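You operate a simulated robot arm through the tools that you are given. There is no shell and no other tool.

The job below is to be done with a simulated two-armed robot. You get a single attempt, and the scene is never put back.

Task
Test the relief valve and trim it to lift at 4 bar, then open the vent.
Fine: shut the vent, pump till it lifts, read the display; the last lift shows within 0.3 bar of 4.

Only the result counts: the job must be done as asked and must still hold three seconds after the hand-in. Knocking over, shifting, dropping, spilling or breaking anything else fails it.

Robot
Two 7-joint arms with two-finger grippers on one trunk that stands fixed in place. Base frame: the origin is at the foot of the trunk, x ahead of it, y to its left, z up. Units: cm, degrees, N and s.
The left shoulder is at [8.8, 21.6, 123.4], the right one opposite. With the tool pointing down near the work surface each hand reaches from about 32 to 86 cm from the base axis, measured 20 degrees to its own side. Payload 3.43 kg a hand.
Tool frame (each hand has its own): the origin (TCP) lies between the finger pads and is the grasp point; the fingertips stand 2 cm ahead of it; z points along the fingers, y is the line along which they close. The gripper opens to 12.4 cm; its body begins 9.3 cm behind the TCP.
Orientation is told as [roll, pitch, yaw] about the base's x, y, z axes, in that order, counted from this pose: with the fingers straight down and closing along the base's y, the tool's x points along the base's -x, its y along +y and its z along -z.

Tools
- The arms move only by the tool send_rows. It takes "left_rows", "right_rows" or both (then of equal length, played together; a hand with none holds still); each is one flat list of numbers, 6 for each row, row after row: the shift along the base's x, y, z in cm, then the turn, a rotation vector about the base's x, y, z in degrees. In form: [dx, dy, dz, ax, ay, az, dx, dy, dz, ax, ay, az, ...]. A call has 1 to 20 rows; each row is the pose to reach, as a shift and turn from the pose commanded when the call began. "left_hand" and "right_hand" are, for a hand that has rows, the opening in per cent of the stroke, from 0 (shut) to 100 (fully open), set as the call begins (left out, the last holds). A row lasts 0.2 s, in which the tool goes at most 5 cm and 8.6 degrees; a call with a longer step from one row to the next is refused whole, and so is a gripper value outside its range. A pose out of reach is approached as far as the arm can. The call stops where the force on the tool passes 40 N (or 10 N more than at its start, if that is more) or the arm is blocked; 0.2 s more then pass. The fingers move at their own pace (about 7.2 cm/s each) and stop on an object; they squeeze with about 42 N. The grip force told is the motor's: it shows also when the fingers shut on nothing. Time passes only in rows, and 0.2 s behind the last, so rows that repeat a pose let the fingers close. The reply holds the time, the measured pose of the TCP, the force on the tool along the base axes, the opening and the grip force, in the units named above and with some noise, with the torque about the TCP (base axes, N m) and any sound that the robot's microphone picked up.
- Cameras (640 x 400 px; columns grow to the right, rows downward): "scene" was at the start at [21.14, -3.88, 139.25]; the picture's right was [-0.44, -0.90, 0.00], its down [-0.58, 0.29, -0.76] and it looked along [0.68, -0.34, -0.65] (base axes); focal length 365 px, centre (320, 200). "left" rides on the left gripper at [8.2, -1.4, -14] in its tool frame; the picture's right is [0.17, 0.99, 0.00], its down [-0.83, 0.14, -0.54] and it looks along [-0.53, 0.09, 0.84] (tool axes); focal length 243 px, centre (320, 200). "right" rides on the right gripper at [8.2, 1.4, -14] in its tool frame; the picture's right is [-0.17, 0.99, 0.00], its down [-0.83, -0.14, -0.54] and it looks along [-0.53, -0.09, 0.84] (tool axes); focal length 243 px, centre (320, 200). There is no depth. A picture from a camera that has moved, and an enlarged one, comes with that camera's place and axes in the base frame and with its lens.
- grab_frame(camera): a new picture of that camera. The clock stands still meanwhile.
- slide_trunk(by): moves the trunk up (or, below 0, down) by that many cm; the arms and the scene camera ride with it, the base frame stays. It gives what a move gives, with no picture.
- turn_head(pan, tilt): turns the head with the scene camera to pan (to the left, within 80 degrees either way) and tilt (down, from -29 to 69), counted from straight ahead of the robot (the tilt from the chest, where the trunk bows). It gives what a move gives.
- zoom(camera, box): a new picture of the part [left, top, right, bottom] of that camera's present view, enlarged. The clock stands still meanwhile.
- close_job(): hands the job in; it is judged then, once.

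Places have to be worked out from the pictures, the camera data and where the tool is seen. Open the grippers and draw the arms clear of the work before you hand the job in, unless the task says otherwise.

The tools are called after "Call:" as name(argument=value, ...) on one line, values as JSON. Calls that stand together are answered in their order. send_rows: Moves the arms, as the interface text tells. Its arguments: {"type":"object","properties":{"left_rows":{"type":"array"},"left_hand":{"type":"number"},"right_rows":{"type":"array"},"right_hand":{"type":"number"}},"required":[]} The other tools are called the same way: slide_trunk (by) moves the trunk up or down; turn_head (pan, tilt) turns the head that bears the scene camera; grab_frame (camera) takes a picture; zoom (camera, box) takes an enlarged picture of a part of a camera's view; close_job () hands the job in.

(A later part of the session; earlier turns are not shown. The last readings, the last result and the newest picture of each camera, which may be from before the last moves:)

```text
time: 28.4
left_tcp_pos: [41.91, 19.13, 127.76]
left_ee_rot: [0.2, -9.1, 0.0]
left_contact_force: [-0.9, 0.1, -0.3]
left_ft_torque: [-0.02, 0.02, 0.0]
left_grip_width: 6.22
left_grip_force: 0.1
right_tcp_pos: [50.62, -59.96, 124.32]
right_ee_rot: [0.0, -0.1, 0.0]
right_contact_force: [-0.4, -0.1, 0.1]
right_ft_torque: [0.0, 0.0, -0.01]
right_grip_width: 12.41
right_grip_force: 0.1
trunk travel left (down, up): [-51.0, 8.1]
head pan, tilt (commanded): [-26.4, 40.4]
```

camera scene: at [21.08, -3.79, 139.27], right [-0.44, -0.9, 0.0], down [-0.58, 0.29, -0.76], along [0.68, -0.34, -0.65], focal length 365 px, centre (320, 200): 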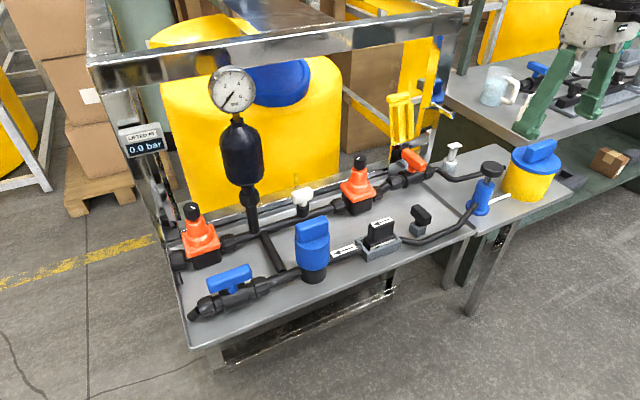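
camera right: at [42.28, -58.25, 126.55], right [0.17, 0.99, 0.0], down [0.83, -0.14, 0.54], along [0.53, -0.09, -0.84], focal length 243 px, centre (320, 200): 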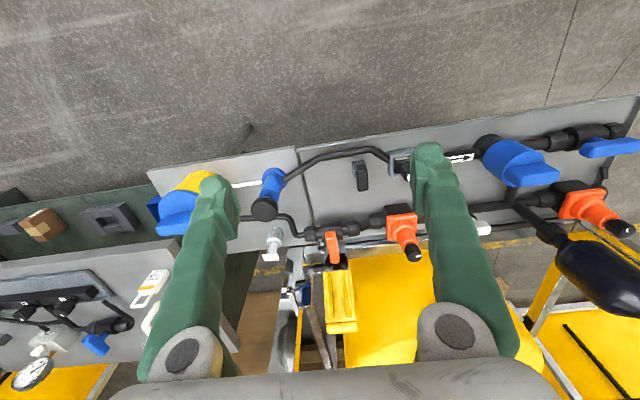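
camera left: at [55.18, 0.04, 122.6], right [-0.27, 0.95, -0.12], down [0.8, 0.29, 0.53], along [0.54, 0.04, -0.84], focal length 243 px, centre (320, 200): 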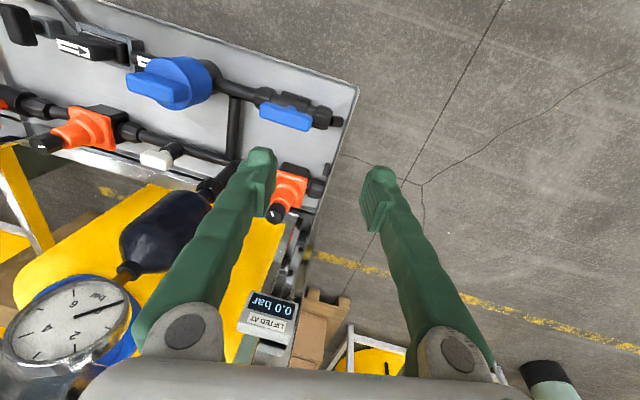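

I lower both hands to more comfortable heights: left at its own side, right toward the middle in front of the bench.

Call:
send_rows(left_rows=[0, 0.5, -2, 0, 0, 0, 0, 1, -4, 0, 0, 0, 0, 1.5, -6, 0, 2, 0, 0, 2, -8, 0, 4, 0, 0, 2.5, -10, 0, 6, 0, 0, 3, -12, 0, 8, 0, 0, 3.5, -14, 0, 9, 0, 0, 4, -16, 0, 9, 0, 0, 4.5, -18, 0, 9, 0, 0, 5, -20, 0, 9, 0, 0, 5, -22, 0, 9, 0, 0, 5, -22, 0, 9, 0], right_rows=[0, 2, -1.2, 0, 0, 0, 0, 4, -2.4, 0, 0, 0, 0, 6, -3.6, 0, 0, 0, 0, 8, -4.8, 0, 0, 0, 0, 10, -6, 0, 0, 0, 0, 12, -7.2, 0, 0, 0, 0, 14, -8.4, 0, 0, 0, 0, 16, -9.6, 0, 0, 0, 0, 18, -10.8, 0, 0, 0, 0, 20, -12, 0, 0, 0, 0, 22, -13, 0, 0, 0, 0, 22, -13, 0, 0, 0])

```text
time: 31.0
left_tcp_pos: [40.52, 22.34, 106.03]
left_ee_rot: [0.3, -0.4, 0.1]
left_contact_force: [0.3, -0.2, -0.2]
left_ft_torque: [-0.01, -0.03, -0.02]
left_grip_width: 6.2
left_grip_force: 0.1
left hand out of reach, approached as far as the arm can: row 7, 8, 9, 10, 11, 12
right_tcp_pos: [50.5, -37.53, 111.54]
right_ee_rot: [0.0, -0.1, -0.1]
right_contact_force: [0.4, -0.2, 0.3]
right_ft_torque: [0.01, -0.02, 0.02]
right_grip_width: 12.39
right_grip_force: 0.1
trunk travel left (down, up): [-51.0, 8.1]
head pan, tilt (commanded): [-26.4, 40.4]
```

The right arm tracks perfectly. I move it on toward the vent region at y≈-8, in front of the bench edge.

Call:
send_rows(right_rows=[0, 2.5, -0.6, 0, 0, 0, 0, 5, -1.2, 0, 0, 0, 0, 7.5, -1.8, 0, 0, 0, 0, 10, -2.4, 0, 0, 0, 0, 12.5, -3, 0, 0, 0, 0, 15, -3.6, 0, 0, 0, 0, 17.5, -4.2, 0, 0, 0, 0, 20, -4.8, 0, 0, 0, 0, 22.5, -5.4, 0, 0, 0, 0, 25, -6, 0, 0, 0, 0, 27.5, -6, 0, 0, 0, 0, 29.5, -6, 0, 0, 0, 0, 29.5, -6, 0, 0, 0])

Call:
grab_frame(camera="scene")

Call:
grab_frame(camera="right")

```text
time: 33.8
left_tcp_pos: [40.63, 22.54, 106.12]
left_ee_rot: [0.3, -0.3, 0.1]
left_contact_force: [-0.6, 0.1, -0.3]
left_ft_torque: [-0.02, 0.05, 0.0]
left_grip_width: 6.18
left_grip_force: 0.0
right_tcp_pos: [47.96, -21.14, 107.05]
right_ee_rot: [0.1, -0.1, 0.0]
right_contact_force: [0.1, 0.6, -0.5]
right_ft_torque: [-0.02, 0.04, 0.01]
right_grip_width: 12.39
right_grip_force: 0.1
right hand out of reach, approached as far as the arm can: row 7, 8, 9, 10, 11, 12, 13
trunk travel left (down, up): [-51.0, 8.1]
head pan, tilt (commanded): [-26.4, 40.4]
```

```text
taken
camera scene: at [16.45, -3.88, 152.47], right [-0.44, -0.9, 0.0], down [-0.58, 0.29, -0.76], along [0.68, -0.34, -0.65], focal length 365 px, centre (320, 200)
```

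scene: 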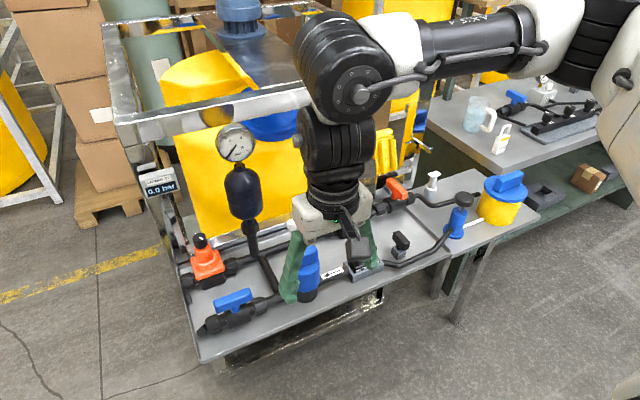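

```text
taken
camera right: at [39.6, -19.79, 121.07], right [0.17, 0.99, 0.0], down [0.83, -0.14, 0.54], along [0.53, -0.09, -0.84], focal length 243 px, centre (320, 200)
```

right: 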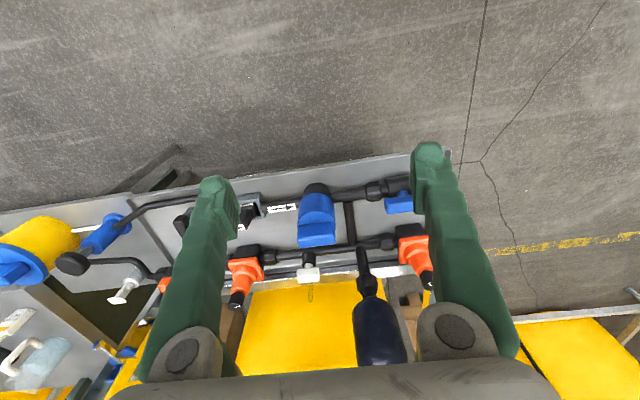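

The right arm reports out of reach when near and inward, so I move it forward first (x→60) at safe height above the bench, then inward.

Call:
send_rows(right_rows=[2, 0, 0, 0, 0, 0, 4, 0, 0, 0, 0, 0, 6, 0, 0, 0, 0, 0, 8, 0, 0, 0, 0, 0, 10, 0, 0, 0, 0, 0, 12, 0, 0, 0, 0, 0, 12, 2, 0, 0, 0, 0, 12, 4, 0, 0, 0, 0, 12, 6, 0, 0, 0, 0, 12, 8, 0, 0, 0, 0, 12, 8, 0, 0, 0, 0], right_hand=50)

```text
time: 36.2
left_tcp_pos: [40.53, 22.49, 105.92]
left_ee_rot: [0.3, -0.3, 0.2]
left_contact_force: [0.3, -0.5, -0.3]
left_ft_torque: [-0.01, -0.01, 0.02]
left_grip_width: 6.2
left_grip_force: 0.1
right_tcp_pos: [55.13, -24.65, 106.51]
right_ee_rot: [0.2, -0.1, 0.0]
right_contact_force: [-0.6, 0.3, -0.7]
right_ft_torque: [-0.02, 0.0, 0.0]
right_grip_width: 6.18
right_grip_force: 0.0
right hand out of reach, approached as far as the arm can: row 1, 2, 3, 4, 5, 6, 7, 8, 9, 10, 11
trunk travel left (down, up): [-51.0, 8.1]
head pan, tilt (commanded): [-26.4, 40.4]
```

Same inward limit there. I test whether going lower (in front of the bench, x≈52) frees the inward reach.

Call:
send_rows(right_rows=[-1, 0, -2, 0, 0, 0, -2, 0, -4, 0, 0, 0, -3, 0, -6, 0, 0, 0, -4, 0, -8, 0, 0, 0, -5, 0, -10, 0, 0, 0, -6, 0, -12, 0, 0, 0, -6, 2, -13, 0, 0, 0, -6, 4, -13, 0, 0, 0, -6, 6, -13, 0, 0, 0, -6, 8, -13, 0, 0, 0, -6, 10, -13, 0, 0, 0, -6, 12, -13, 0, 0, 0, -6, 14, -13, 0, 0, 0, -6, 16, -13, 0, 0, 0])

Call:
grab_frame(camera="scene")

```text
time: 39.2
left_tcp_pos: [40.52, 22.46, 105.93]
left_ee_rot: [0.3, -0.3, 0.2]
left_contact_force: [-0.5, 0.4, -0.2]
left_ft_torque: [0.01, 0.01, 0.01]
left_grip_width: 6.21
left_grip_force: 0.0
right_tcp_pos: [47.04, -22.32, 95.58]
right_ee_rot: [0.2, -0.1, 0.0]
right_contact_force: [0.4, 0.2, 0.0]
right_ft_torque: [0.04, 0.05, -0.02]
right_grip_width: 6.22
right_grip_force: 0.0
right hand out of reach, approached as far as the arm can: row 7, 8, 9, 10, 11, 12, 13, 14
trunk travel left (down, up): [-51.0, 8.1]
head pan, tilt (commanded): [-26.4, 40.4]
```

```text
taken
camera scene: at [16.48, -3.89, 152.47], right [-0.44, -0.9, 0.0], down [-0.58, 0.29, -0.76], along [0.68, -0.34, -0.65], focal length 365 px, centre (320, 200)
```

scene: 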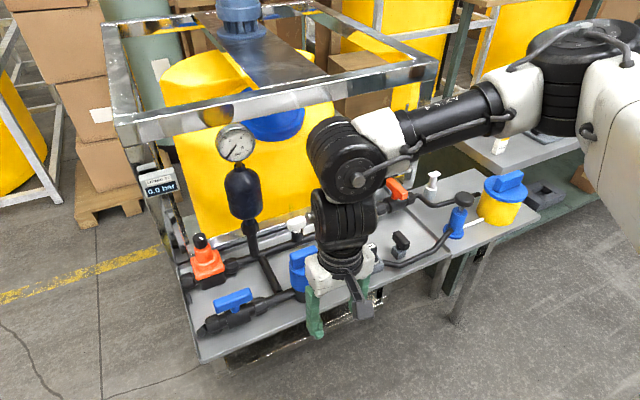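

The forearm is swinging left relative to the tool, so a wrist joint likely runs out at yaw 0; a positive yaw should relax it (and yaw +90 is just what the vent bar needs). I rotate the right hand to +60 and try inward again.

Call:
send_rows(right_rows=[0, 0, 0, 0, 0, 8, 0, 0, 0, 0, 0, 16, 0, 0, 0, 0, 0, 24, 0, 0, 0, 0, 0, 32, 0, 0, 0, 0, 0, 40, 0, 0, 0, 0, 0, 48, 0, 0, 0, 0, 0, 56, 0, 1, 0, 0, 0, 60, 0, 3, 0, 0, 0, 60, 0, 5, 0, 0, 0, 60, 0, 7, 0, 0, 0, 60, 0, 9, 0, 0, 0, 60, 0, 11, 0, 0, 0, 60, 0, 13, 0, 0, 0, 60, 0, 14, 0, 0, 0, 60])

Call:
grab_frame(camera="scene")

```text
time: 42.4
left_tcp_pos: [40.59, 22.58, 105.97]
left_ee_rot: [0.3, -0.3, 0.2]
left_contact_force: [0.2, 0.1, -0.1]
left_ft_torque: [-0.02, -0.02, 0.0]
left_grip_width: 6.2
left_grip_force: 0.0
right_tcp_pos: [46.4, -21.65, 96.72]
right_ee_rot: [0.0, -0.2, 60.0]
right_contact_force: [0.3, 0.4, 0.6]
right_ft_torque: [0.03, 0.01, -0.01]
right_grip_width: 6.16
right_grip_force: 0.0
right hand out of reach, approached as far as the arm can: row 8, 9, 10, 11, 12, 13, 14, 15
trunk travel left (down, up): [-51.0, 8.1]
head pan, tilt (commanded): [-26.4, 40.4]
```

```text
taken
camera scene: at [16.47, -3.89, 152.47], right [-0.44, -0.9, 0.0], down [-0.58, 0.29, -0.76], along [0.68, -0.34, -0.65], focal length 365 px, centre (320, 200)
```

scene: 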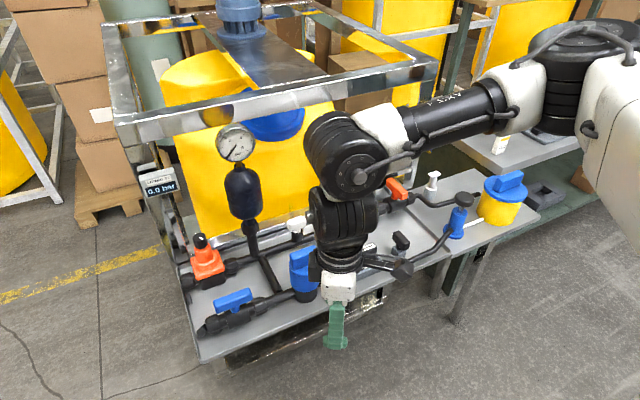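

Yaw is not the limit. I test tilting the fingers forward (pitch −30°) while moving the hand forward at y≈−28 – this should ease the wrist bend.

Call:
send_rows(right_rows=[0.5, -1, 0.5, 0, 0, -8, 1, -2, 1, 0, 0, -16, 1.5, -3, 1.5, 0, 0, -24, 2, -4, 2, 0, 0, -32, 2.5, -5, 2.5, 0, 0, -40, 3, -6, 3, 0, 0, -48, 3.5, -6.5, 3.5, 0, 0, -56, 4, -7, 4, 0, 0, -60, 4, -7, 4, 0, 0, -60])

Call:
send_rows(right_rows=[1, 0, 0, 0, -5, 0, 2, 0, 0, 0, -10, 0, 3.5, 0, 0, 0, -15, 0, 5, 0, 0, 0, -20, 0, 6.5, 0, 0, 0, -25, 0, 8, 0, 0, 0, -30, 0, 10, 0, 0, 0, -30, 0, 12, 0, 0, 0, -30, 0, 12, 0, 0, 0, -30, 0])

```text
time: 44.4
left_tcp_pos: [40.61, 22.56, 105.87]
left_ee_rot: [0.2, -0.3, 0.2]
left_contact_force: [0.1, 0.2, -0.1]
left_ft_torque: [0.0, -0.02, -0.01]
left_grip_width: 6.22
left_grip_force: 0.1
right_tcp_pos: [50.42, -28.67, 101.28]
right_ee_rot: [0.0, -0.1, 0.0]
right_contact_force: [0.0, -0.2, 0.3]
right_ft_torque: [0.0, 0.03, -0.01]
right_grip_width: 6.2
right_grip_force: 0.1
trunk travel left (down, up): [-51.0, 8.1]
head pan, tilt (commanded): [-26.4, 40.4]
```

```text
time: 46.4
left_tcp_pos: [40.63, 22.56, 105.9]
left_ee_rot: [0.3, -0.3, 0.2]
left_contact_force: [-0.3, 0.7, 0.4]
left_ft_torque: [-0.01, -0.02, 0.03]
left_grip_width: 6.2
left_grip_force: 0.0
right_tcp_pos: [62.4, -28.6, 101.27]
right_ee_rot: [0.0, -30.1, 0.0]
right_contact_force: [-0.6, -0.1, 0.5]
right_ft_torque: [0.04, 0.02, -0.05]
right_grip_width: 6.22
right_grip_force: 0.0
trunk travel left (down, up): [-51.0, 8.1]
head pan, tilt (commanded): [-26.4, 40.4]
```

Tracks cleanly with a 30° forward tilt. Now inward at this height (everything near y −28…−10, x<75 is below z 95).

Call:
send_rows(right_rows=[0, 1.5, 0, 0, 0, 0, 0, 3, 0, 0, 0, 0, 0, 4.5, 0, 0, 0, 0, 0, 6, 0, 0, 0, 0, 0, 7.5, 0, 0, 0, 0, 0, 9, 0, 0, 0, 0, 0, 10.5, 0, 0, 0, 0, 0, 12, 0, 0, 0, 0, 0, 13.5, 0, 0, 0, 0, 0, 15, 0, 0, 0, 0, 0, 15, 0, 0, 0, 0])

Call:
grab_frame(camera="scene")

```text
time: 48.8
left_tcp_pos: [40.67, 22.47, 105.98]
left_ee_rot: [0.3, -0.3, 0.2]
left_contact_force: [0.5, -0.3, -0.8]
left_ft_torque: [0.02, 0.01, 0.02]
left_grip_width: 6.19
left_grip_force: 0.1
right_tcp_pos: [62.38, -21.23, 101.39]
right_ee_rot: [0.2, -30.1, 0.0]
right_contact_force: [-0.3, 0.1, -0.5]
right_ft_torque: [0.04, 0.0, 0.02]
right_grip_width: 6.2
right_grip_force: 0.1
right hand out of reach, approached as far as the arm can: row 6, 7, 8, 9, 10, 11
trunk travel left (down, up): [-51.0, 8.1]
head pan, tilt (commanded): [-26.4, 40.4]
```

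```text
taken
camera scene: at [16.48, -3.89, 152.47], right [-0.44, -0.9, 0.0], down [-0.58, 0.29, -0.76], along [0.68, -0.34, -0.65], focal length 365 px, centre (320, 200)
```

scene: 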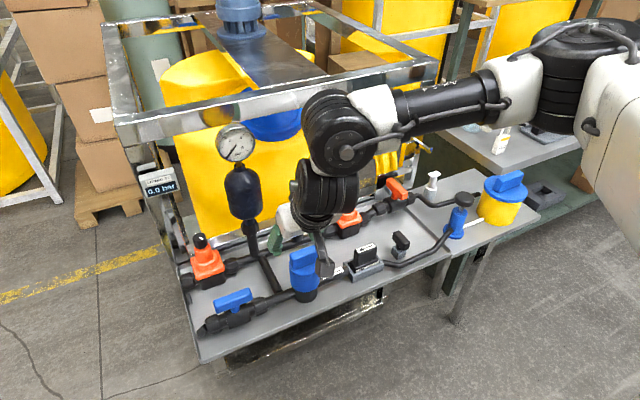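

Right arm seems barred from crossing its own shoulder plane (y≈−21.5), so it's for the pump and the left arm (which works inside its shoulder plane) is for the vent and knob. I send the right hand back outward and bring the left hand inward with a growing forward tilt.

Call:
send_rows(right_rows=[-1, -2, 0, 0, 3, 0, -2, -4, 0.5, 0, 6, 0, -3, -6, 1, 0, 9, 0, -4, -8, 1.5, 0, 12, 0, -5, -10, 2, 0, 15, 0, -6, -12, 2.5, 0, 18, 0, -7, -14, 3, 0, 21, 0, -8, -16, 3.5, 0, 24, 0, -9, -18, 4, 0, 27, 0, -10, -20, 4.5, 0, 30, 0, -11, -23, 5, 0, 30, 0, -12, -26, 5.5, 0, 30, 0, -12, -29, 6, 0, 30, 0, -12, -31, 6, 0, 30, 0], left_rows=[1, -1.5, 0, 0, 0, 0, 2, -3, 0, 0, 0, 0, 3, -4.5, 0, 0, 0, 0, 4, -6, 0, 0, 0, 0, 5, -7.5, 0, 0, 0, 0, 6, -9, 0, 0, 0, 0, 7, -10.5, 0, 0, 0, 0, 8, -12, 0, 0, 0, 0, 8, -13.5, 0, 0, -4, 0, 8, -15, 0, 0, -8, 0, 8, -16.5, 0, 0, -12, 0, 8, -18, 0, 0, -16, 0, 8, -19.5, 0, 0, -20, 0, 8, -20, 0, 0, -24, 0])

Call:
grab_frame(camera="scene")

```text
time: 51.8
left_tcp_pos: [48.5, 2.45, 106.12]
left_ee_rot: [0.3, -24.2, 0.0]
left_contact_force: [0.3, -0.7, -0.1]
left_ft_torque: [-0.01, 0.02, 0.02]
left_grip_width: 6.2
left_grip_force: 0.1
right_tcp_pos: [50.35, -52.23, 107.76]
right_ee_rot: [-0.1, -0.1, 0.0]
right_contact_force: [-0.7, 0.2, 0.0]
right_ft_torque: [0.0, 0.01, 0.0]
right_grip_width: 6.18
right_grip_force: 0.1
trunk travel left (down, up): [-51.0, 8.1]
head pan, tilt (commanded): [-26.4, 40.4]
```

```text
taken
camera scene: at [16.42, -3.99, 152.47], right [-0.44, -0.9, 0.0], down [-0.58, 0.29, -0.76], along [0.68, -0.34, -0.65], focal length 365 px, centre (320, 200)
```

scene: 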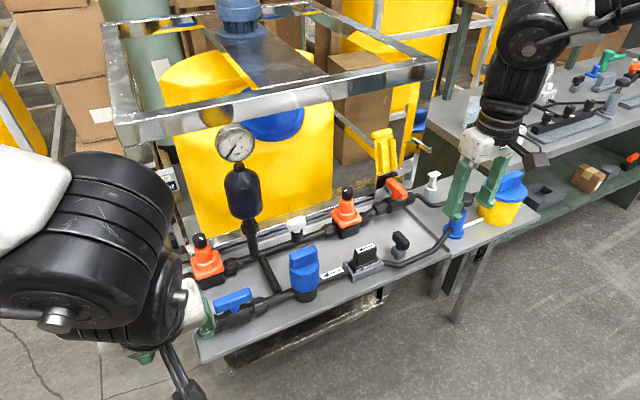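

Both track well. I move the left hand forward and a bit down toward (62, −6, 101), tilt to −30°.

Call:
send_rows(left_rows=[1.5, -1, -0.5, 0, -2, 0, 3, -2, -1, 0, -4, 0, 4.5, -3, -1.5, 0, -6, 0, 6, -4, -2, 0, -6, 0, 7.5, -5, -2.5, 0, -6, 0, 9, -6, -3, 0, -6, 0, 10.5, -7, -3.5, 0, -6, 0, 12, -8, -4, 0, -6, 0, 13.5, -8.5, -4.5, 0, -6, 0, 13.5, -8.5, -5, 0, -6, 0])

Call:
grab_frame(camera="left")

Call:
grab_frame(camera="scene")

```text
time: 53.9
left_tcp_pos: [66.83, -0.06, 103.97]
left_ee_rot: [-4.3, -30.3, 10.1]
left_contact_force: [0.3, 0.7, 0.9]
left_ft_torque: [0.03, -0.02, -0.01]
left_grip_width: 6.22
left_grip_force: 0.1
right_tcp_pos: [50.42, -52.08, 107.8]
right_ee_rot: [0.0, -0.1, 0.1]
right_contact_force: [0.3, 0.4, 0.3]
right_ft_torque: [0.0, -0.02, -0.02]
right_grip_width: 6.22
right_grip_force: 0.1
trunk travel left (down, up): [-51.0, 8.1]
head pan, tilt (commanded): [-26.4, 40.4]
stopped in row 10 (left hand): the arm was blocked; the commanded pose is now the measured one
```

```text
taken
camera left: at [52.8, -2.82, 111.89], right [-0.28, 0.95, -0.15], down [0.41, 0.26, 0.87], along [0.87, 0.18, -0.46], focal length 243 px, centre (320, 200)
```

left: 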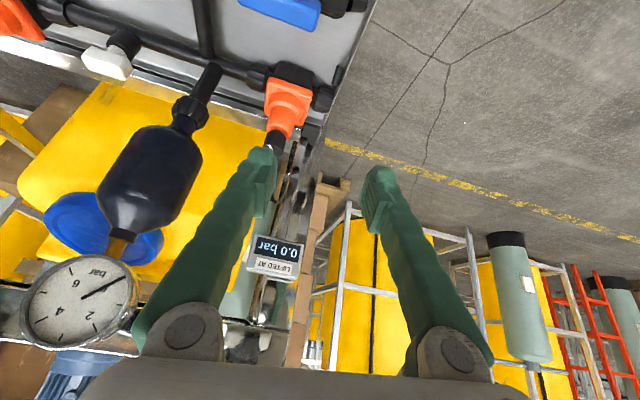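

```text
taken
camera scene: at [16.51, -3.84, 152.47], right [-0.44, -0.9, 0.0], down [-0.58, 0.29, -0.76], along [0.68, -0.34, -0.65], focal length 365 px, centre (320, 200)
```

scene: 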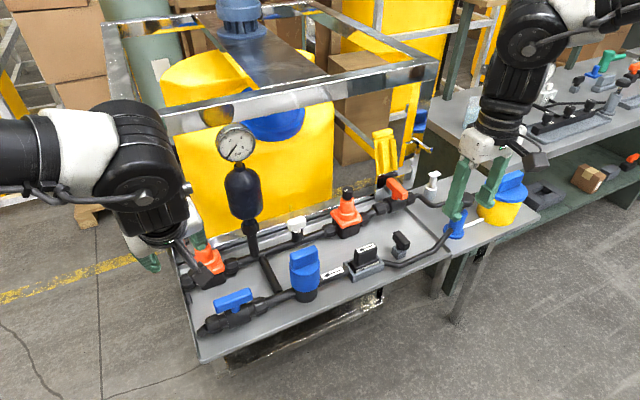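

The same jump at ~60 cm extension: the solver switches to another arm configuration and the safety stop halts midway. I'll do this change-over in the free space left of the bench (y≈8) where a wandering hand is harmless.

Call:
send_rows(left_rows=[-0.5, 1.5, 0, 0, 0, -1, -1, 3, 0, 0, 0, -2, -1.5, 4.5, 0, 0, 0, -3, -2, 6, 0, 0, 0, -4, -2.5, 7.5, 0, 0, 0, -5, -3, 9, 0, 0, 0, -6, -3, 10, 0, 0, 0, -7, -3, 10, 0, 0, 0, -8, -3, 10, 0, 0, 0, -9, -3, 10, 0, 0, 0, -10])

```text
time: 56.1
left_tcp_pos: [63.59, 9.65, 103.96]
left_ee_rot: [-4.1, -30.4, -0.3]
left_contact_force: [0.2, -0.3, -0.5]
left_ft_torque: [-0.03, -0.02, 0.01]
left_grip_width: 6.2
left_grip_force: 0.2
right_tcp_pos: [50.44, -51.98, 107.75]
right_ee_rot: [0.1, 0.0, 0.0]
right_contact_force: [0.0, -0.3, -0.5]
right_ft_torque: [0.0, 0.04, 0.0]
right_grip_width: 6.22
right_grip_force: 0.1
trunk travel left (down, up): [-51.0, 8.1]
head pan, tilt (commanded): [-26.4, 40.4]
```

Tracks here. Now I try inward again slowly from this configuration: toward (66, 0, 104).

Call:
send_rows(left_rows=[0.3, -1, 0, 0.5, 0, 0, 0.6, -2, 0, 1, 0, 0, 0.9, -3, 0, 1.5, 0, 0, 1.2, -4, 0, 2, 0, 0, 1.5, -5, 0, 2.5, 0, 0, 1.8, -6, 0, 3, 0, 0, 2.1, -7, 0, 3.5, 0, 0, 2.4, -8, 0, 4, 0, 0, 2.4, -9, 0, 4, 0, 0, 2.4, -9, 0, 4, 0, 0])

Call:
grab_frame(camera="scene")

```text
time: 58.5
left_tcp_pos: [67.74, 4.03, 104.34]
left_ee_rot: [-0.8, -30.0, 1.7]
left_contact_force: [0.3, -0.3, -0.5]
left_ft_torque: [-0.02, 0.0, -0.01]
left_grip_width: 6.22
left_grip_force: 0.1
right_tcp_pos: [50.41, -52.17, 107.81]
right_ee_rot: [0.0, 0.0, 0.0]
right_contact_force: [0.0, 0.3, 0.0]
right_ft_torque: [-0.02, -0.02, -0.02]
right_grip_width: 6.2
right_grip_force: 0.0
trunk travel left (down, up): [-51.0, 8.1]
head pan, tilt (commanded): [-26.4, 40.4]
stopped in row 10 (left hand): the arm was blocked; the commanded pose is now the measured one
```

```text
taken
camera scene: at [16.49, -3.88, 152.47], right [-0.44, -0.9, 0.0], down [-0.58, 0.29, -0.76], along [0.68, -0.34, -0.65], focal length 365 px, centre (320, 200)
```

scene: 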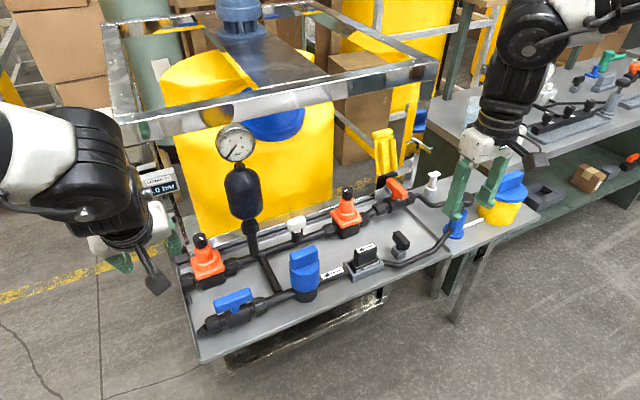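

Again it lags as if held. I look at the whole left arm with the head to see what could be holding it.

Call:
turn_head(pan=25, tilt=20)

Call:
grab_frame(camera="scene")

Call:
grab_frame(camera="left")

Call:
grab_frame(camera="right")

```text
time: 59.7
left_tcp_pos: [67.89, 3.91, 104.32]
left_ee_rot: [-0.8, -30.1, 1.8]
left_contact_force: [0.3, 0.3, -0.3]
left_ft_torque: [-0.01, 0.0, -0.01]
left_grip_width: 6.2
left_grip_force: 0.1
right_tcp_pos: [50.48, -52.0, 107.72]
right_ee_rot: [0.1, 0.0, -0.1]
right_contact_force: [-0.2, 0.1, -0.9]
right_ft_torque: [0.0, -0.02, -0.03]
right_grip_width: 6.21
right_grip_force: 0.0
trunk travel left (down, up): [-51.0, 8.1]
head pan, tilt (commanded): [25.0, 20.0]
```

```text
taken
camera scene: at [17.34, 3.81, 155.67], right [0.42, -0.91, 0.0], down [-0.31, -0.14, -0.94], along [0.85, 0.4, -0.34], focal length 365 px, centre (320, 200)
```

scene: 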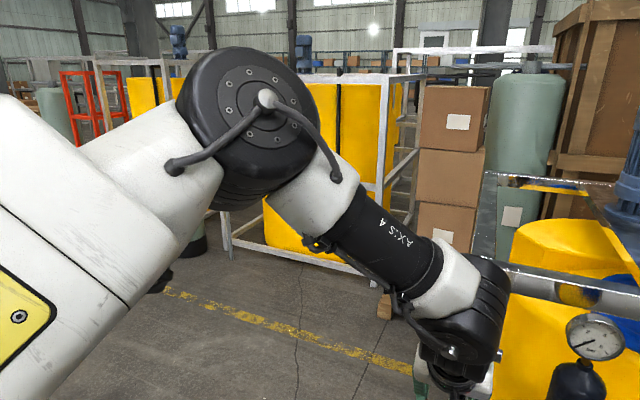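

```text
taken
camera left: at [53.61, 2.36, 112.36], right [-0.17, 0.98, -0.1], down [0.44, 0.16, 0.88], along [0.88, 0.1, -0.46], focal length 243 px, centre (320, 200)
```

left: 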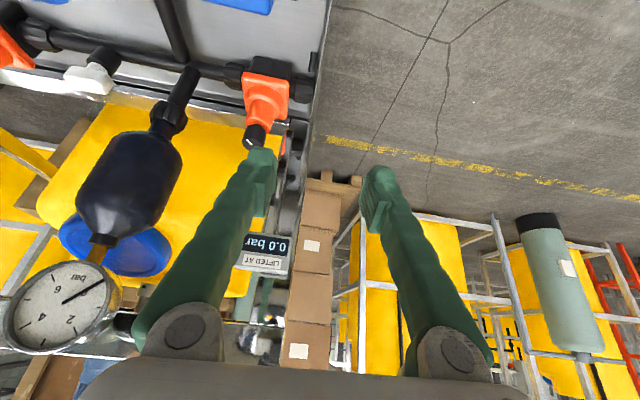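

```text
taken
camera right: at [42.1, -50.67, 121.76], right [0.17, 0.99, 0.0], down [0.83, -0.14, 0.54], along [0.53, -0.09, -0.84], focal length 243 px, centre (320, 200)
```

right: 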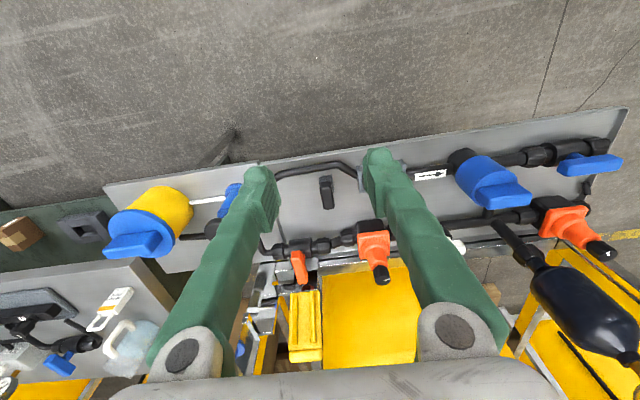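

I think the left upper arm, raised high next to the head, is being stopped by the head. Remedy: keep the hand low (upper arm flatter), turn the head to the right, and come in low. First I turn the head away and take the hand out to the left.

Call:
turn_head(pan=-55, tilt=40)

Call:
send_rows(left_rows=[-0.5, 1.5, 0, 0, 0, 0, -1, 3, -1, 0, 0, 0, -2, 4.5, -2, 0, 0, 0, -3, 6, -3.5, 0, 0, 0, -3.5, 7.5, -5, 0, 0, 0, -4, 9, -6.5, 0, 0, 0, -4, 10, -8, 0, 0, 0, -4, 10, -9.5, 0, 0, 0, -4, 10, -11, 0, 0, 0, -4, 10, -12.5, 0, 0, 0, -4, 10, -14, 0, 0, 0, -4, 10, -14, 0, 0, 0])

Call:
grab_frame(camera="left")

Call:
grab_frame(camera="scene")

```text
time: 61.2
left_tcp_pos: [67.78, 3.92, 104.53]
left_ee_rot: [-0.9, -30.2, 1.7]
left_contact_force: [0.1, -0.8, 0.5]
left_ft_torque: [-0.02, 0.04, 0.02]
left_grip_width: 6.22
left_grip_force: 0.1
right_tcp_pos: [50.5, -52.12, 107.79]
right_ee_rot: [0.0, 0.0, 0.0]
right_contact_force: [0.8, 0.6, -0.8]
right_ft_torque: [-0.02, 0.03, -0.01]
right_grip_width: 6.22
right_grip_force: 0.0
trunk travel left (down, up): [-51.0, 8.1]
head pan, tilt (commanded): [-55.0, 40.0]
```

```text
time: 63.8
left_tcp_pos: [62.29, 12.09, 91.34]
left_ee_rot: [-0.7, -30.3, 2.0]
left_contact_force: [-0.4, -0.2, 0.6]
left_ft_torque: [-0.05, -0.01, 0.04]
left_grip_width: 6.2
left_grip_force: 0.0
left hand out of reach, approached as far as the arm can: row 7, 8, 9, 10, 11, 12
right_tcp_pos: [50.38, -52.04, 107.68]
right_ee_rot: [0.0, 0.0, 0.0]
right_contact_force: [-0.1, 0.2, 0.3]
right_ft_torque: [-0.02, -0.01, 0.0]
right_grip_width: 6.18
right_grip_force: 0.0
trunk travel left (down, up): [-51.0, 8.1]
head pan, tilt (commanded): [-55.0, 40.0]
```

```text
taken
camera left: at [47.95, 10.4, 99.22], right [-0.17, 0.98, -0.09], down [0.44, 0.16, 0.88], along [0.88, 0.11, -0.46], focal length 243 px, centre (320, 200)
```

left: 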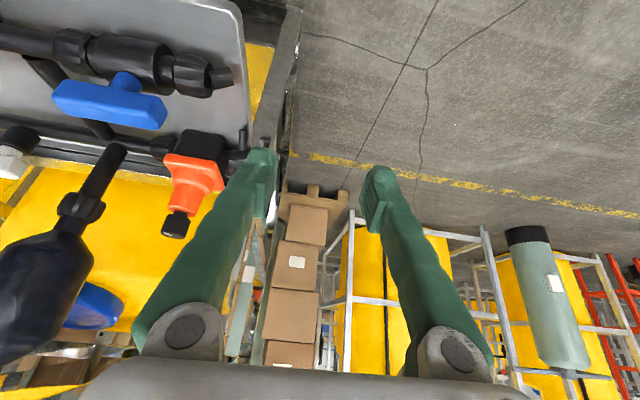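

```text
taken
camera scene: at [13.75, -7.08, 152.53], right [-0.82, -0.57, 0.0], down [-0.37, 0.53, -0.77], along [0.44, -0.63, -0.64], focal length 365 px, centre (320, 200)
```

scene: 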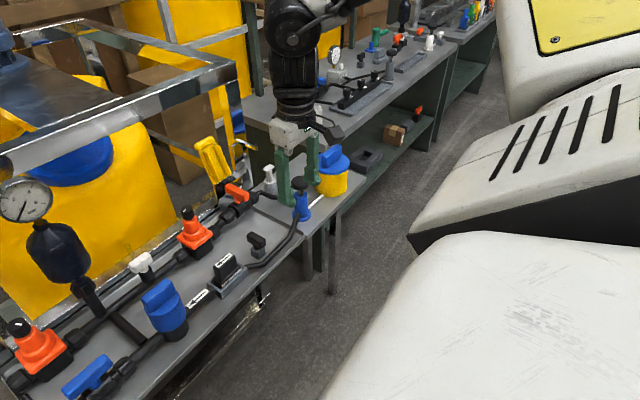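

The low pose works and the left camera sees the vent and cone well. I close the left fingers and move inward at this low height, staying above the vent bar (top ≈ z 84.5).

Call:
send_rows(left_rows=[0, -1.2, 0, 0, 0, 0, -0.3, -2.4, 0, 0, 0, 0, -0.6, -3.6, 0, 0, 0, 0, -1, -4.8, 0, 0, 0, 0, -1, -6, 0, 0, 0, 0, -1, -7.2, 0, 0, 0, 0, -1, -8.4, 0, 0, 0, 0, -1, -9.6, 0, 0, 0, 0, -1, -9.6, 0, 0, 0, 0], left_hand=0)

Call:
grab_frame(camera="left")

```text
time: 65.8
left_tcp_pos: [61.04, 2.5, 91.36]
left_ee_rot: [-0.9, -30.2, 1.5]
left_contact_force: [-0.1, 0.3, 0.4]
left_ft_torque: [-0.01, 0.03, 0.02]
left_grip_width: 0.0
left_grip_force: 34.4
right_tcp_pos: [50.42, -51.91, 107.67]
right_ee_rot: [0.0, 0.0, 0.1]
right_contact_force: [-0.1, -0.4, -0.3]
right_ft_torque: [0.03, -0.01, 0.0]
right_grip_width: 6.2
right_grip_force: 0.1
trunk travel left (down, up): [-51.0, 8.1]
head pan, tilt (commanded): [-55.0, 40.0]
```

```text
taken
camera left: at [46.83, 0.99, 99.25], right [-0.16, 0.98, -0.1], down [0.44, 0.16, 0.88], along [0.88, 0.1, -0.46], focal length 243 px, centre (320, 200)
```

left: 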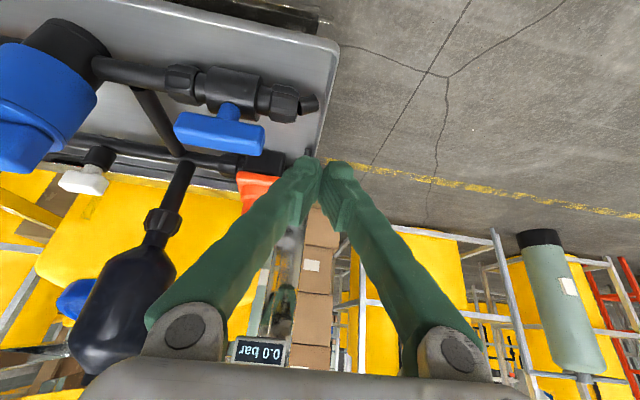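

Good tracking. Continue inward to y ≈ −4.6.

Call:
send_rows(left_rows=[0, -1.2, 0, 0, 0, 0, 0, -2.4, 0, 0, 0, 0, 0, -3.6, 0, 0, 0, 0, 0, -4.8, 0, 0, 0, 0, 0, -6, 0, 0, 0, 0, 0, -7.1, 0, 0, 0, 0, 0, -7.1, 0, 0, 0, 0])

Call:
grab_frame(camera="left")

Call:
grab_frame(camera="scene")

```text
time: 67.4
left_tcp_pos: [61.99, -2.96, 91.31]
left_ee_rot: [-1.0, -30.0, 3.5]
left_contact_force: [-0.2, 0.2, 1.1]
left_ft_torque: [-0.01, -0.02, -0.01]
left_grip_width: 0.0
left_grip_force: 34.0
right_tcp_pos: [50.34, -52.12, 107.72]
right_ee_rot: [0.0, -0.1, -0.1]
right_contact_force: [1.0, 0.0, 0.4]
right_ft_torque: [0.0, 0.02, 0.01]
right_grip_width: 6.19
right_grip_force: 0.1
trunk travel left (down, up): [-51.0, 8.1]
head pan, tilt (commanded): [-55.0, 40.0]
```

```text
taken
camera left: at [47.95, -4.92, 99.18], right [-0.19, 0.98, -0.1], down [0.44, 0.18, 0.88], along [0.88, 0.13, -0.46], focal length 243 px, centre (320, 200)
```

left: 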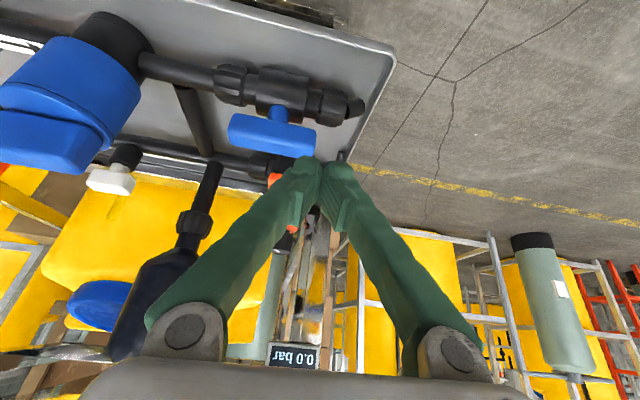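

```text
taken
camera scene: at [13.75, -7.09, 152.53], right [-0.82, -0.57, 0.0], down [-0.37, 0.53, -0.77], along [0.44, -0.63, -0.64], focal length 365 px, centre (320, 200)
```

scene: 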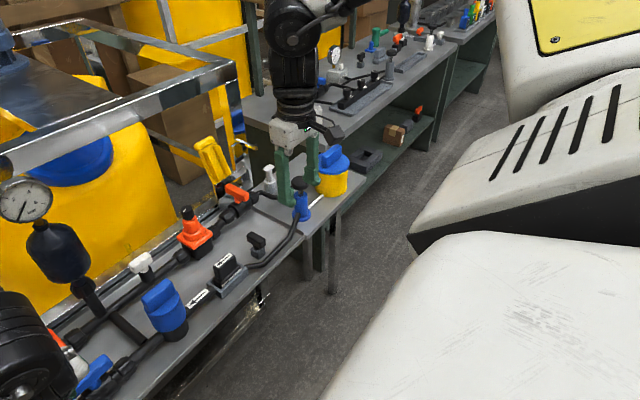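

It lags slightly here (upper arm touching the head region again). Lowering the hand flattens the upper arm, so I go down to z≈84 in front of the bar (x≈61, near side of the bar is x≈65.8) and then inward.

Call:
send_rows(left_rows=[-0.3, 1.6, -1, 0, 0, 0, -0.6, 1.6, -2, 0, 0, 0, -0.8, 1.6, -3, 0, 0, 0, -1, 1.6, -4, 0, 0, 0, -1, 1.6, -5, 0, 0, 0, -1, 1.6, -6, 0, 0, 0, -1, 1.6, -7, 0, 0, 0, -1, 0.8, -7, 0, 0, 0, -1, 0, -7, 0, 0, 0, -1, 0, -7, 0, 0, 0])

Call:
grab_frame(camera="left")

```text
time: 69.6
left_tcp_pos: [60.19, -4.6, 84.42]
left_ee_rot: [-0.9, -30.2, 1.5]
left_contact_force: [-0.1, 0.0, 0.0]
left_ft_torque: [0.02, -0.01, 0.0]
left_grip_width: 0.01
left_grip_force: 34.1
right_tcp_pos: [50.44, -52.1, 107.7]
right_ee_rot: [0.0, 0.0, 0.1]
right_contact_force: [0.4, -0.5, 0.1]
right_ft_torque: [-0.01, 0.03, -0.02]
right_grip_width: 6.21
right_grip_force: 0.0
trunk travel left (down, up): [-51.0, 8.1]
head pan, tilt (commanded): [-55.0, 40.0]
```

```text
taken
camera left: at [45.83, -6.13, 92.22], right [-0.16, 0.98, -0.1], down [0.44, 0.16, 0.88], along [0.88, 0.1, -0.46], focal length 243 px, centre (320, 200)
```

left: 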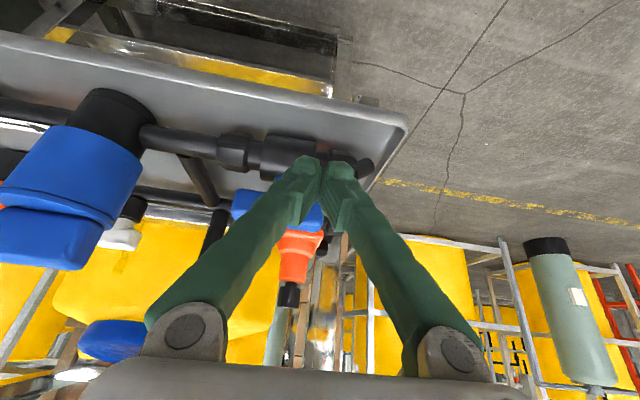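

Perfect tracking at z 84. Now I press the closed fingertips against the near face of the bar's left end and push it forward (clockwise from above), first about 30°, to see if that is the closing direction.

Call:
send_rows(left_rows=[1, 0.6, -0.4, 0, 0, 0, 2, 1.2, -0.4, 0, 0, 0, 3, 1.85, -0.4, 0, 0, 0, 3.7, 1.85, -0.4, 0, 0, 0, 4.36, 1.85, -0.4, 0, 0, 0, 4.8, 1.95, -0.4, 0, 0, 0, 5.3, 2.05, -0.4, 0, 0, 0, 5.82, 2.1, -0.4, 0, 0, 0, 5.82, 2.1, -0.4, 0, 0, 0])

Call:
grab_frame(camera="left")

Call:
turn_head(pan=-40, tilt=40)

Call:
grab_frame(camera="scene")

```text
time: 71.6
left_tcp_pos: [65.08, -2.57, 84.42]
left_ee_rot: [-1.0, -30.3, 1.7]
left_contact_force: [-0.2, 0.2, 0.2]
left_ft_torque: [0.01, -0.07, 0.04]
left_grip_width: 0.01
left_grip_force: 34.4
left hand out of reach, approached as far as the arm can: row 7, 8, 9
right_tcp_pos: [50.41, -52.11, 107.68]
right_ee_rot: [0.1, -0.1, -0.1]
right_contact_force: [0.0, 0.5, -0.8]
right_ft_torque: [0.0, -0.02, -0.01]
right_grip_width: 6.22
right_grip_force: 0.0
trunk travel left (down, up): [-51.0, 8.1]
head pan, tilt (commanded): [-55.0, 40.0]
```

```text
taken
camera left: at [50.87, -4.09, 92.35], right [-0.16, 0.98, -0.1], down [0.44, 0.16, 0.88], along [0.88, 0.1, -0.46], focal length 243 px, centre (320, 200)
```

left: 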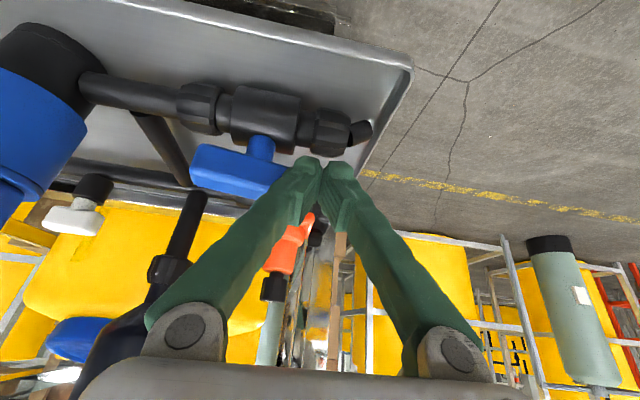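

```text
time: 72.4
left_tcp_pos: [65.12, -2.51, 84.43]
left_ee_rot: [-0.9, -30.2, 1.7]
left_contact_force: [0.4, 0.4, 0.0]
left_ft_torque: [-0.04, 0.01, 0.03]
left_grip_width: 0.0
left_grip_force: 34.4
right_tcp_pos: [50.44, -52.1, 107.7]
right_ee_rot: [0.0, -0.1, 0.0]
right_contact_force: [0.1, 0.0, 0.0]
right_ft_torque: [0.03, 0.0, 0.01]
right_grip_width: 6.2
right_grip_force: 0.0
trunk travel left (down, up): [-51.0, 8.1]
head pan, tilt (commanded): [-40.0, 40.0]
```

```text
taken
camera scene: at [15.39, -5.59, 152.53], right [-0.64, -0.77, 0.0], down [-0.49, 0.41, -0.77], along [0.59, -0.49, -0.64], focal length 365 px, centre (320, 200)
```

scene: 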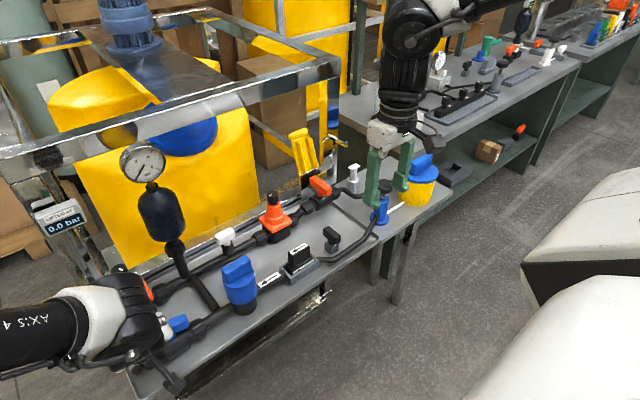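

The limit here is a nearly straight wrist caused by the 30° tilt; a steeper tool should fix that. I back off 1.5 cm and tilt the tool to nearly vertical (−5°).

Call:
send_rows(left_rows=[-1, 0, 0.3, 0, 4, 0, -2, 0, 0.3, 0, 8, 0, -2, 0, 0.3, 0, 12, 0, -2, 0, 0.3, 0, 16, 0, -2, 0, 0.3, 0, 20, 0, -2, 0, 0.3, 0, 25, 0, -2, 0, 0.3, 0, 25, 0])

Call:
grab_frame(camera="left")

```text
time: 74.0
left_tcp_pos: [58.41, -1.73, 86.1]
left_ee_rot: [0.3, -4.7, 2.4]
left_contact_force: [-0.4, -0.2, 0.2]
left_ft_torque: [-0.01, -0.01, 0.01]
left_grip_width: 0.0
left_grip_force: 34.1
left hand out of reach, approached as far as the arm can: row 3, 4, 5, 6, 7
right_tcp_pos: [50.34, -51.98, 107.66]
right_ee_rot: [0.0, 0.0, 0.1]
right_contact_force: [0.6, -0.4, 0.3]
right_ft_torque: [0.01, -0.01, 0.03]
right_grip_width: 6.2
right_grip_force: 0.1
trunk travel left (down, up): [-51.0, 8.1]
head pan, tilt (commanded): [-40.0, 40.0]
```

```text
taken
camera left: at [49.03, -3.37, 99.3], right [-0.21, 0.98, -0.01], down [0.78, 0.17, 0.61], along [0.6, 0.12, -0.79], focal length 243 px, centre (320, 200)
```

left: 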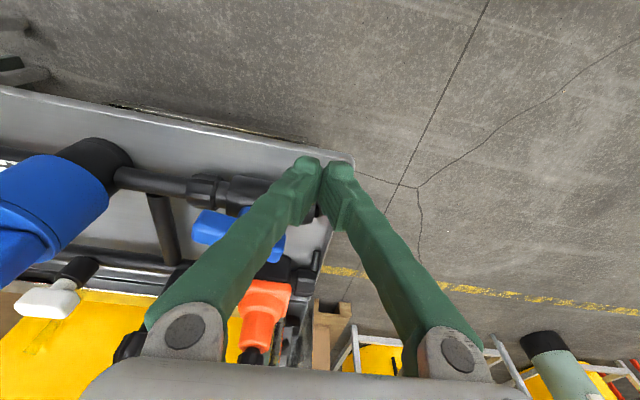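

Nearly vertical gives even less reach, so the limit is shoulder-to-wrist distance; more tilt is better. I tilt to about −45° and yaw −20° (tool axis in line with the forearm), keeping just in front of the bar.

Call:
send_rows(left_rows=[0.4, 0, 0, 0, -5, 0, 0.8, 0, 0, 0, -10, 0, 1.2, 0, 0, 0, -15, 0, 1.6, 0, 0, 0, -20, 0, 2, 0, 0, 0, -25, 0, 2.4, 0, 0, 0, -30, 0, 2.8, 0, 0, 0, -35, 0, 3.2, 0, 0, 0, -40, 0, 3.2, 0, 0, 0, -40, 0])

Call:
send_rows(left_rows=[0, 0, 0, 0, 0, -5, 0, 0, 0, 0, 0, -10, 0, 0, 0, 0, 0, -15, 0, 0, 0, 0, 0, -20, 0, 0, 0, 0, 0, -22, 0, 0, 0, 0, 0, -22])

Call:
grab_frame(camera="left")

```text
time: 76.2
left_tcp_pos: [63.25, 0.49, 86.75]
left_ee_rot: [-1.3, -45.2, 5.1]
left_contact_force: [0.0, -0.5, 0.5]
left_ft_torque: [-0.01, 0.0, 0.02]
left_grip_width: 0.0
left_grip_force: 34.4
right_tcp_pos: [50.46, -52.03, 107.72]
right_ee_rot: [0.0, 0.0, 0.1]
right_contact_force: [0.2, 0.1, -0.8]
right_ft_torque: [0.01, -0.04, 0.01]
right_grip_width: 6.2
right_grip_force: 0.0
trunk travel left (down, up): [-51.0, 8.1]
head pan, tilt (commanded): [-40.0, 40.0]
stopped in row 9 (left hand): the arm was blocked; the commanded pose is now the measured one
```

```text
time: 77.6
left_tcp_pos: [56.92, -2.2, 90.41]
left_ee_rot: [-0.7, -44.6, -16.4]
left_contact_force: [0.5, 0.8, 0.3]
left_ft_torque: [-0.01, 0.01, 0.01]
left_grip_width: 0.0
left_grip_force: 34.0
left hand out of reach, approached as far as the arm can: row 3, 4, 5, 6
right_tcp_pos: [50.33, -52.01, 107.74]
right_ee_rot: [0.0, 0.0, 0.1]
right_contact_force: [-0.3, -1.4, -0.4]
right_ft_torque: [-0.02, 0.0, 0.0]
right_grip_width: 6.19
right_grip_force: 0.2
trunk travel left (down, up): [-51.0, 8.1]
head pan, tilt (commanded): [-40.0, 40.0]
```

```text
taken
camera left: at [41.45, 1.11, 94.43], right [0.17, 0.98, -0.13], down [0.25, 0.08, 0.97], along [0.95, -0.2, -0.23], focal length 243 px, centre (320, 200)
```

left: 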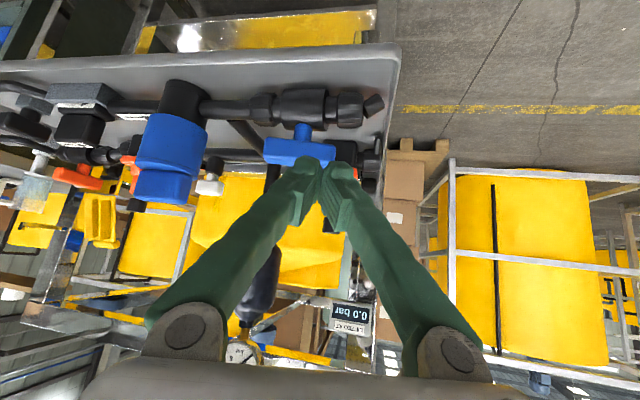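

The wrist seems to pass through its straight (singular) pose when the tool is tilted near the forearm direction; vertical tool avoids this. I go back to vertical with yaw 0 at y≈8 left of the bench, low, and test how far forward it can extend there.

Call:
send_rows(left_rows=[-0.5, 1, 0, 0, 0, 5, -1, 2, 0, 0, 0, 10, -1.5, 3, 0, 0, 0, 16, -2, 4, 0, 0, 5, 16, -3, 5, 0, 0, 10, 16, -4, 6, 0, 0, 15, 16, -5, 7, 0, 0, 20, 16, -6, 8, 0, 0, 25, 16, -6, 9, 0, 0, 30, 16, -6, 10, 0, 0, 35, 16, -6, 10, 0, 0, 40, 16, -6, 10, 0, 0, 44, 16, -6, 10, 0, 0, 44, 16])

```text
time: 80.4
left_tcp_pos: [50.9, 6.74, 91.29]
left_ee_rot: [-7.5, -1.6, 2.3]
left_contact_force: [1.6, -0.3, 0.1]
left_ft_torque: [-0.03, -0.01, -0.03]
left_grip_width: 0.0
left_grip_force: 34.7
right_tcp_pos: [50.35, -52.14, 107.81]
right_ee_rot: [0.1, 0.0, 0.0]
right_contact_force: [-0.9, -0.2, -0.4]
right_ft_torque: [0.0, -0.02, 0.01]
right_grip_width: 6.21
right_grip_force: 0.1
trunk travel left (down, up): [-51.0, 8.1]
head pan, tilt (commanded): [-40.0, 40.0]
```

Now level the tool and extend forward along y≈9 (outside the bench's left edge) to find the vertical-tool reach.

Call:
send_rows(left_rows=[0, 0.5, 0, 4, 0.8, -1, 0, 1, 0, 7.5, 1.6, -2.3, 2, 2, 0, 7.5, 1.6, -2.3, 4, 2.5, 0, 7.5, 1.6, -2.3, 6, 2.5, 0, 7.5, 1.6, -2.3, 8, 2.5, 0, 7.5, 1.6, -2.3, 10, 2.5, 0, 7.5, 1.6, -2.3, 12, 2.5, 0, 7.5, 1.6, -2.3, 14, 2.5, 0, 7.5, 1.6, -2.3, 16, 2.5, 0, 7.5, 1.6, -2.3, 18, 2.5, 0, 7.5, 1.6, -2.3, 18, 2.5, 0, 7.5, 1.6, -2.3])

Call:
turn_head(pan=25, tilt=30)

Call:
grab_frame(camera="scene")

```text
time: 83.0
left_tcp_pos: [56.21, 4.79, 94.35]
left_ee_rot: [0.1, -0.3, 0.0]
left_contact_force: [0.1, 0.0, 0.1]
left_ft_torque: [-0.01, 0.01, -0.02]
left_grip_width: 0.0
left_grip_force: 34.5
left hand out of reach, approached as far as the arm can: row 3, 4, 5, 6, 7, 8, 9, 10, 11, 12
right_tcp_pos: [50.51, -52.08, 107.73]
right_ee_rot: [-0.1, 0.0, 0.1]
right_contact_force: [-0.1, -0.2, -0.6]
right_ft_torque: [0.0, -0.01, -0.01]
right_grip_width: 6.22
right_grip_force: 0.0
trunk travel left (down, up): [-51.0, 8.1]
head pan, tilt (commanded): [-40.0, 40.0]
```

```text
time: 84.4
left_tcp_pos: [56.19, 4.8, 94.25]
left_ee_rot: [0.1, -0.3, 0.2]
left_contact_force: [-0.1, 0.8, -0.1]
left_ft_torque: [0.0, 0.04, 0.0]
left_grip_width: 0.03
left_grip_force: 34.9
right_tcp_pos: [50.41, -52.17, 107.69]
right_ee_rot: [0.0, 0.0, -0.1]
right_contact_force: [0.9, -1.2, -0.1]
right_ft_torque: [0.02, -0.02, -0.01]
right_grip_width: 6.2
right_grip_force: 0.2
trunk travel left (down, up): [-51.0, 8.1]
head pan, tilt (commanded): [25.0, 30.0]
```

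```text
taken
camera scene: at [17.09, 3.69, 154.06], right [0.42, -0.91, 0.0], down [-0.45, -0.21, -0.87], along [0.79, 0.37, -0.5], focal length 365 px, centre (320, 200)
```

scene: 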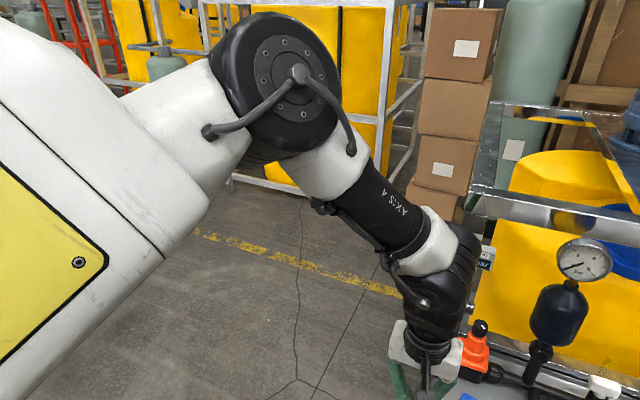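

The elbow is clearly not near full extension, so the raised trunk isn't helping. I pull the left hand back and up a bit and return the trunk to its original height to test low poses there.

Call:
turn_head(pan=-40, tilt=40)

Call:
send_rows(left_rows=[-1.5, 0, 1, 0, 0, 0, -3, 0, 2, 0, 0, 0, -4.5, 0, 3, 0, 0, 0, -6, 0, 4, 0, 0, 0, -6, 0, 5, 0, 0, 0, -6, 0, 6, 0, 0, 0, -6, 0, 6, 0, 0, 0])

Call:
slide_trunk(by=-12)

```text
time: 85.7
left_tcp_pos: [56.32, 4.84, 94.19]
left_ee_rot: [0.0, -0.3, 0.2]
left_contact_force: [0.1, 0.4, -0.2]
left_ft_torque: [0.01, 0.0, -0.02]
left_grip_width: 0.0
left_grip_force: 34.3
right_tcp_pos: [50.43, -52.16, 107.79]
right_ee_rot: [0.1, 0.1, 0.0]
right_contact_force: [0.1, 0.0, -0.4]
right_ft_torque: [0.0, -0.04, -0.01]
right_grip_width: 6.19
right_grip_force: 0.1
trunk travel left (down, up): [-51.0, 8.1]
head pan, tilt (commanded): [-40.0, 40.0]
```

```text
time: 87.3
left_tcp_pos: [50.3, 4.65, 100.07]
left_ee_rot: [0.0, -0.2, -0.1]
left_contact_force: [0.1, 0.0, -0.9]
left_ft_torque: [0.0, -0.02, 0.01]
left_grip_width: 0.01
left_grip_force: 34.8
right_tcp_pos: [50.42, -52.14, 107.69]
right_ee_rot: [0.0, 0.1, 0.1]
right_contact_force: [0.1, 0.1, 0.8]
right_ft_torque: [0.02, 0.02, 0.0]
right_grip_width: 6.21
right_grip_force: 0.1
trunk travel left (down, up): [-51.0, 8.1]
head pan, tilt (commanded): [-40.0, 40.0]
```

```text
time: 88.8
left_tcp_pos: [50.25, 4.37, 88.15]
left_ee_rot: [0.1, -0.1, -0.3]
left_contact_force: [-0.7, 0.7, 0.0]
left_ft_torque: [0.0, 0.01, 0.0]
left_grip_width: 0.0
left_grip_force: 34.5
right_tcp_pos: [50.39, -52.13, 95.67]
right_ee_rot: [-0.1, -0.1, 0.0]
right_contact_force: [0.2, -0.4, 1.1]
right_ft_torque: [-0.01, 0.01, 0.02]
right_grip_width: 6.21
right_grip_force: 0.0
trunk travel left (down, up): [-39.0, 20.1]
head pan, tilt (commanded): [-40.0, 40.0]
```

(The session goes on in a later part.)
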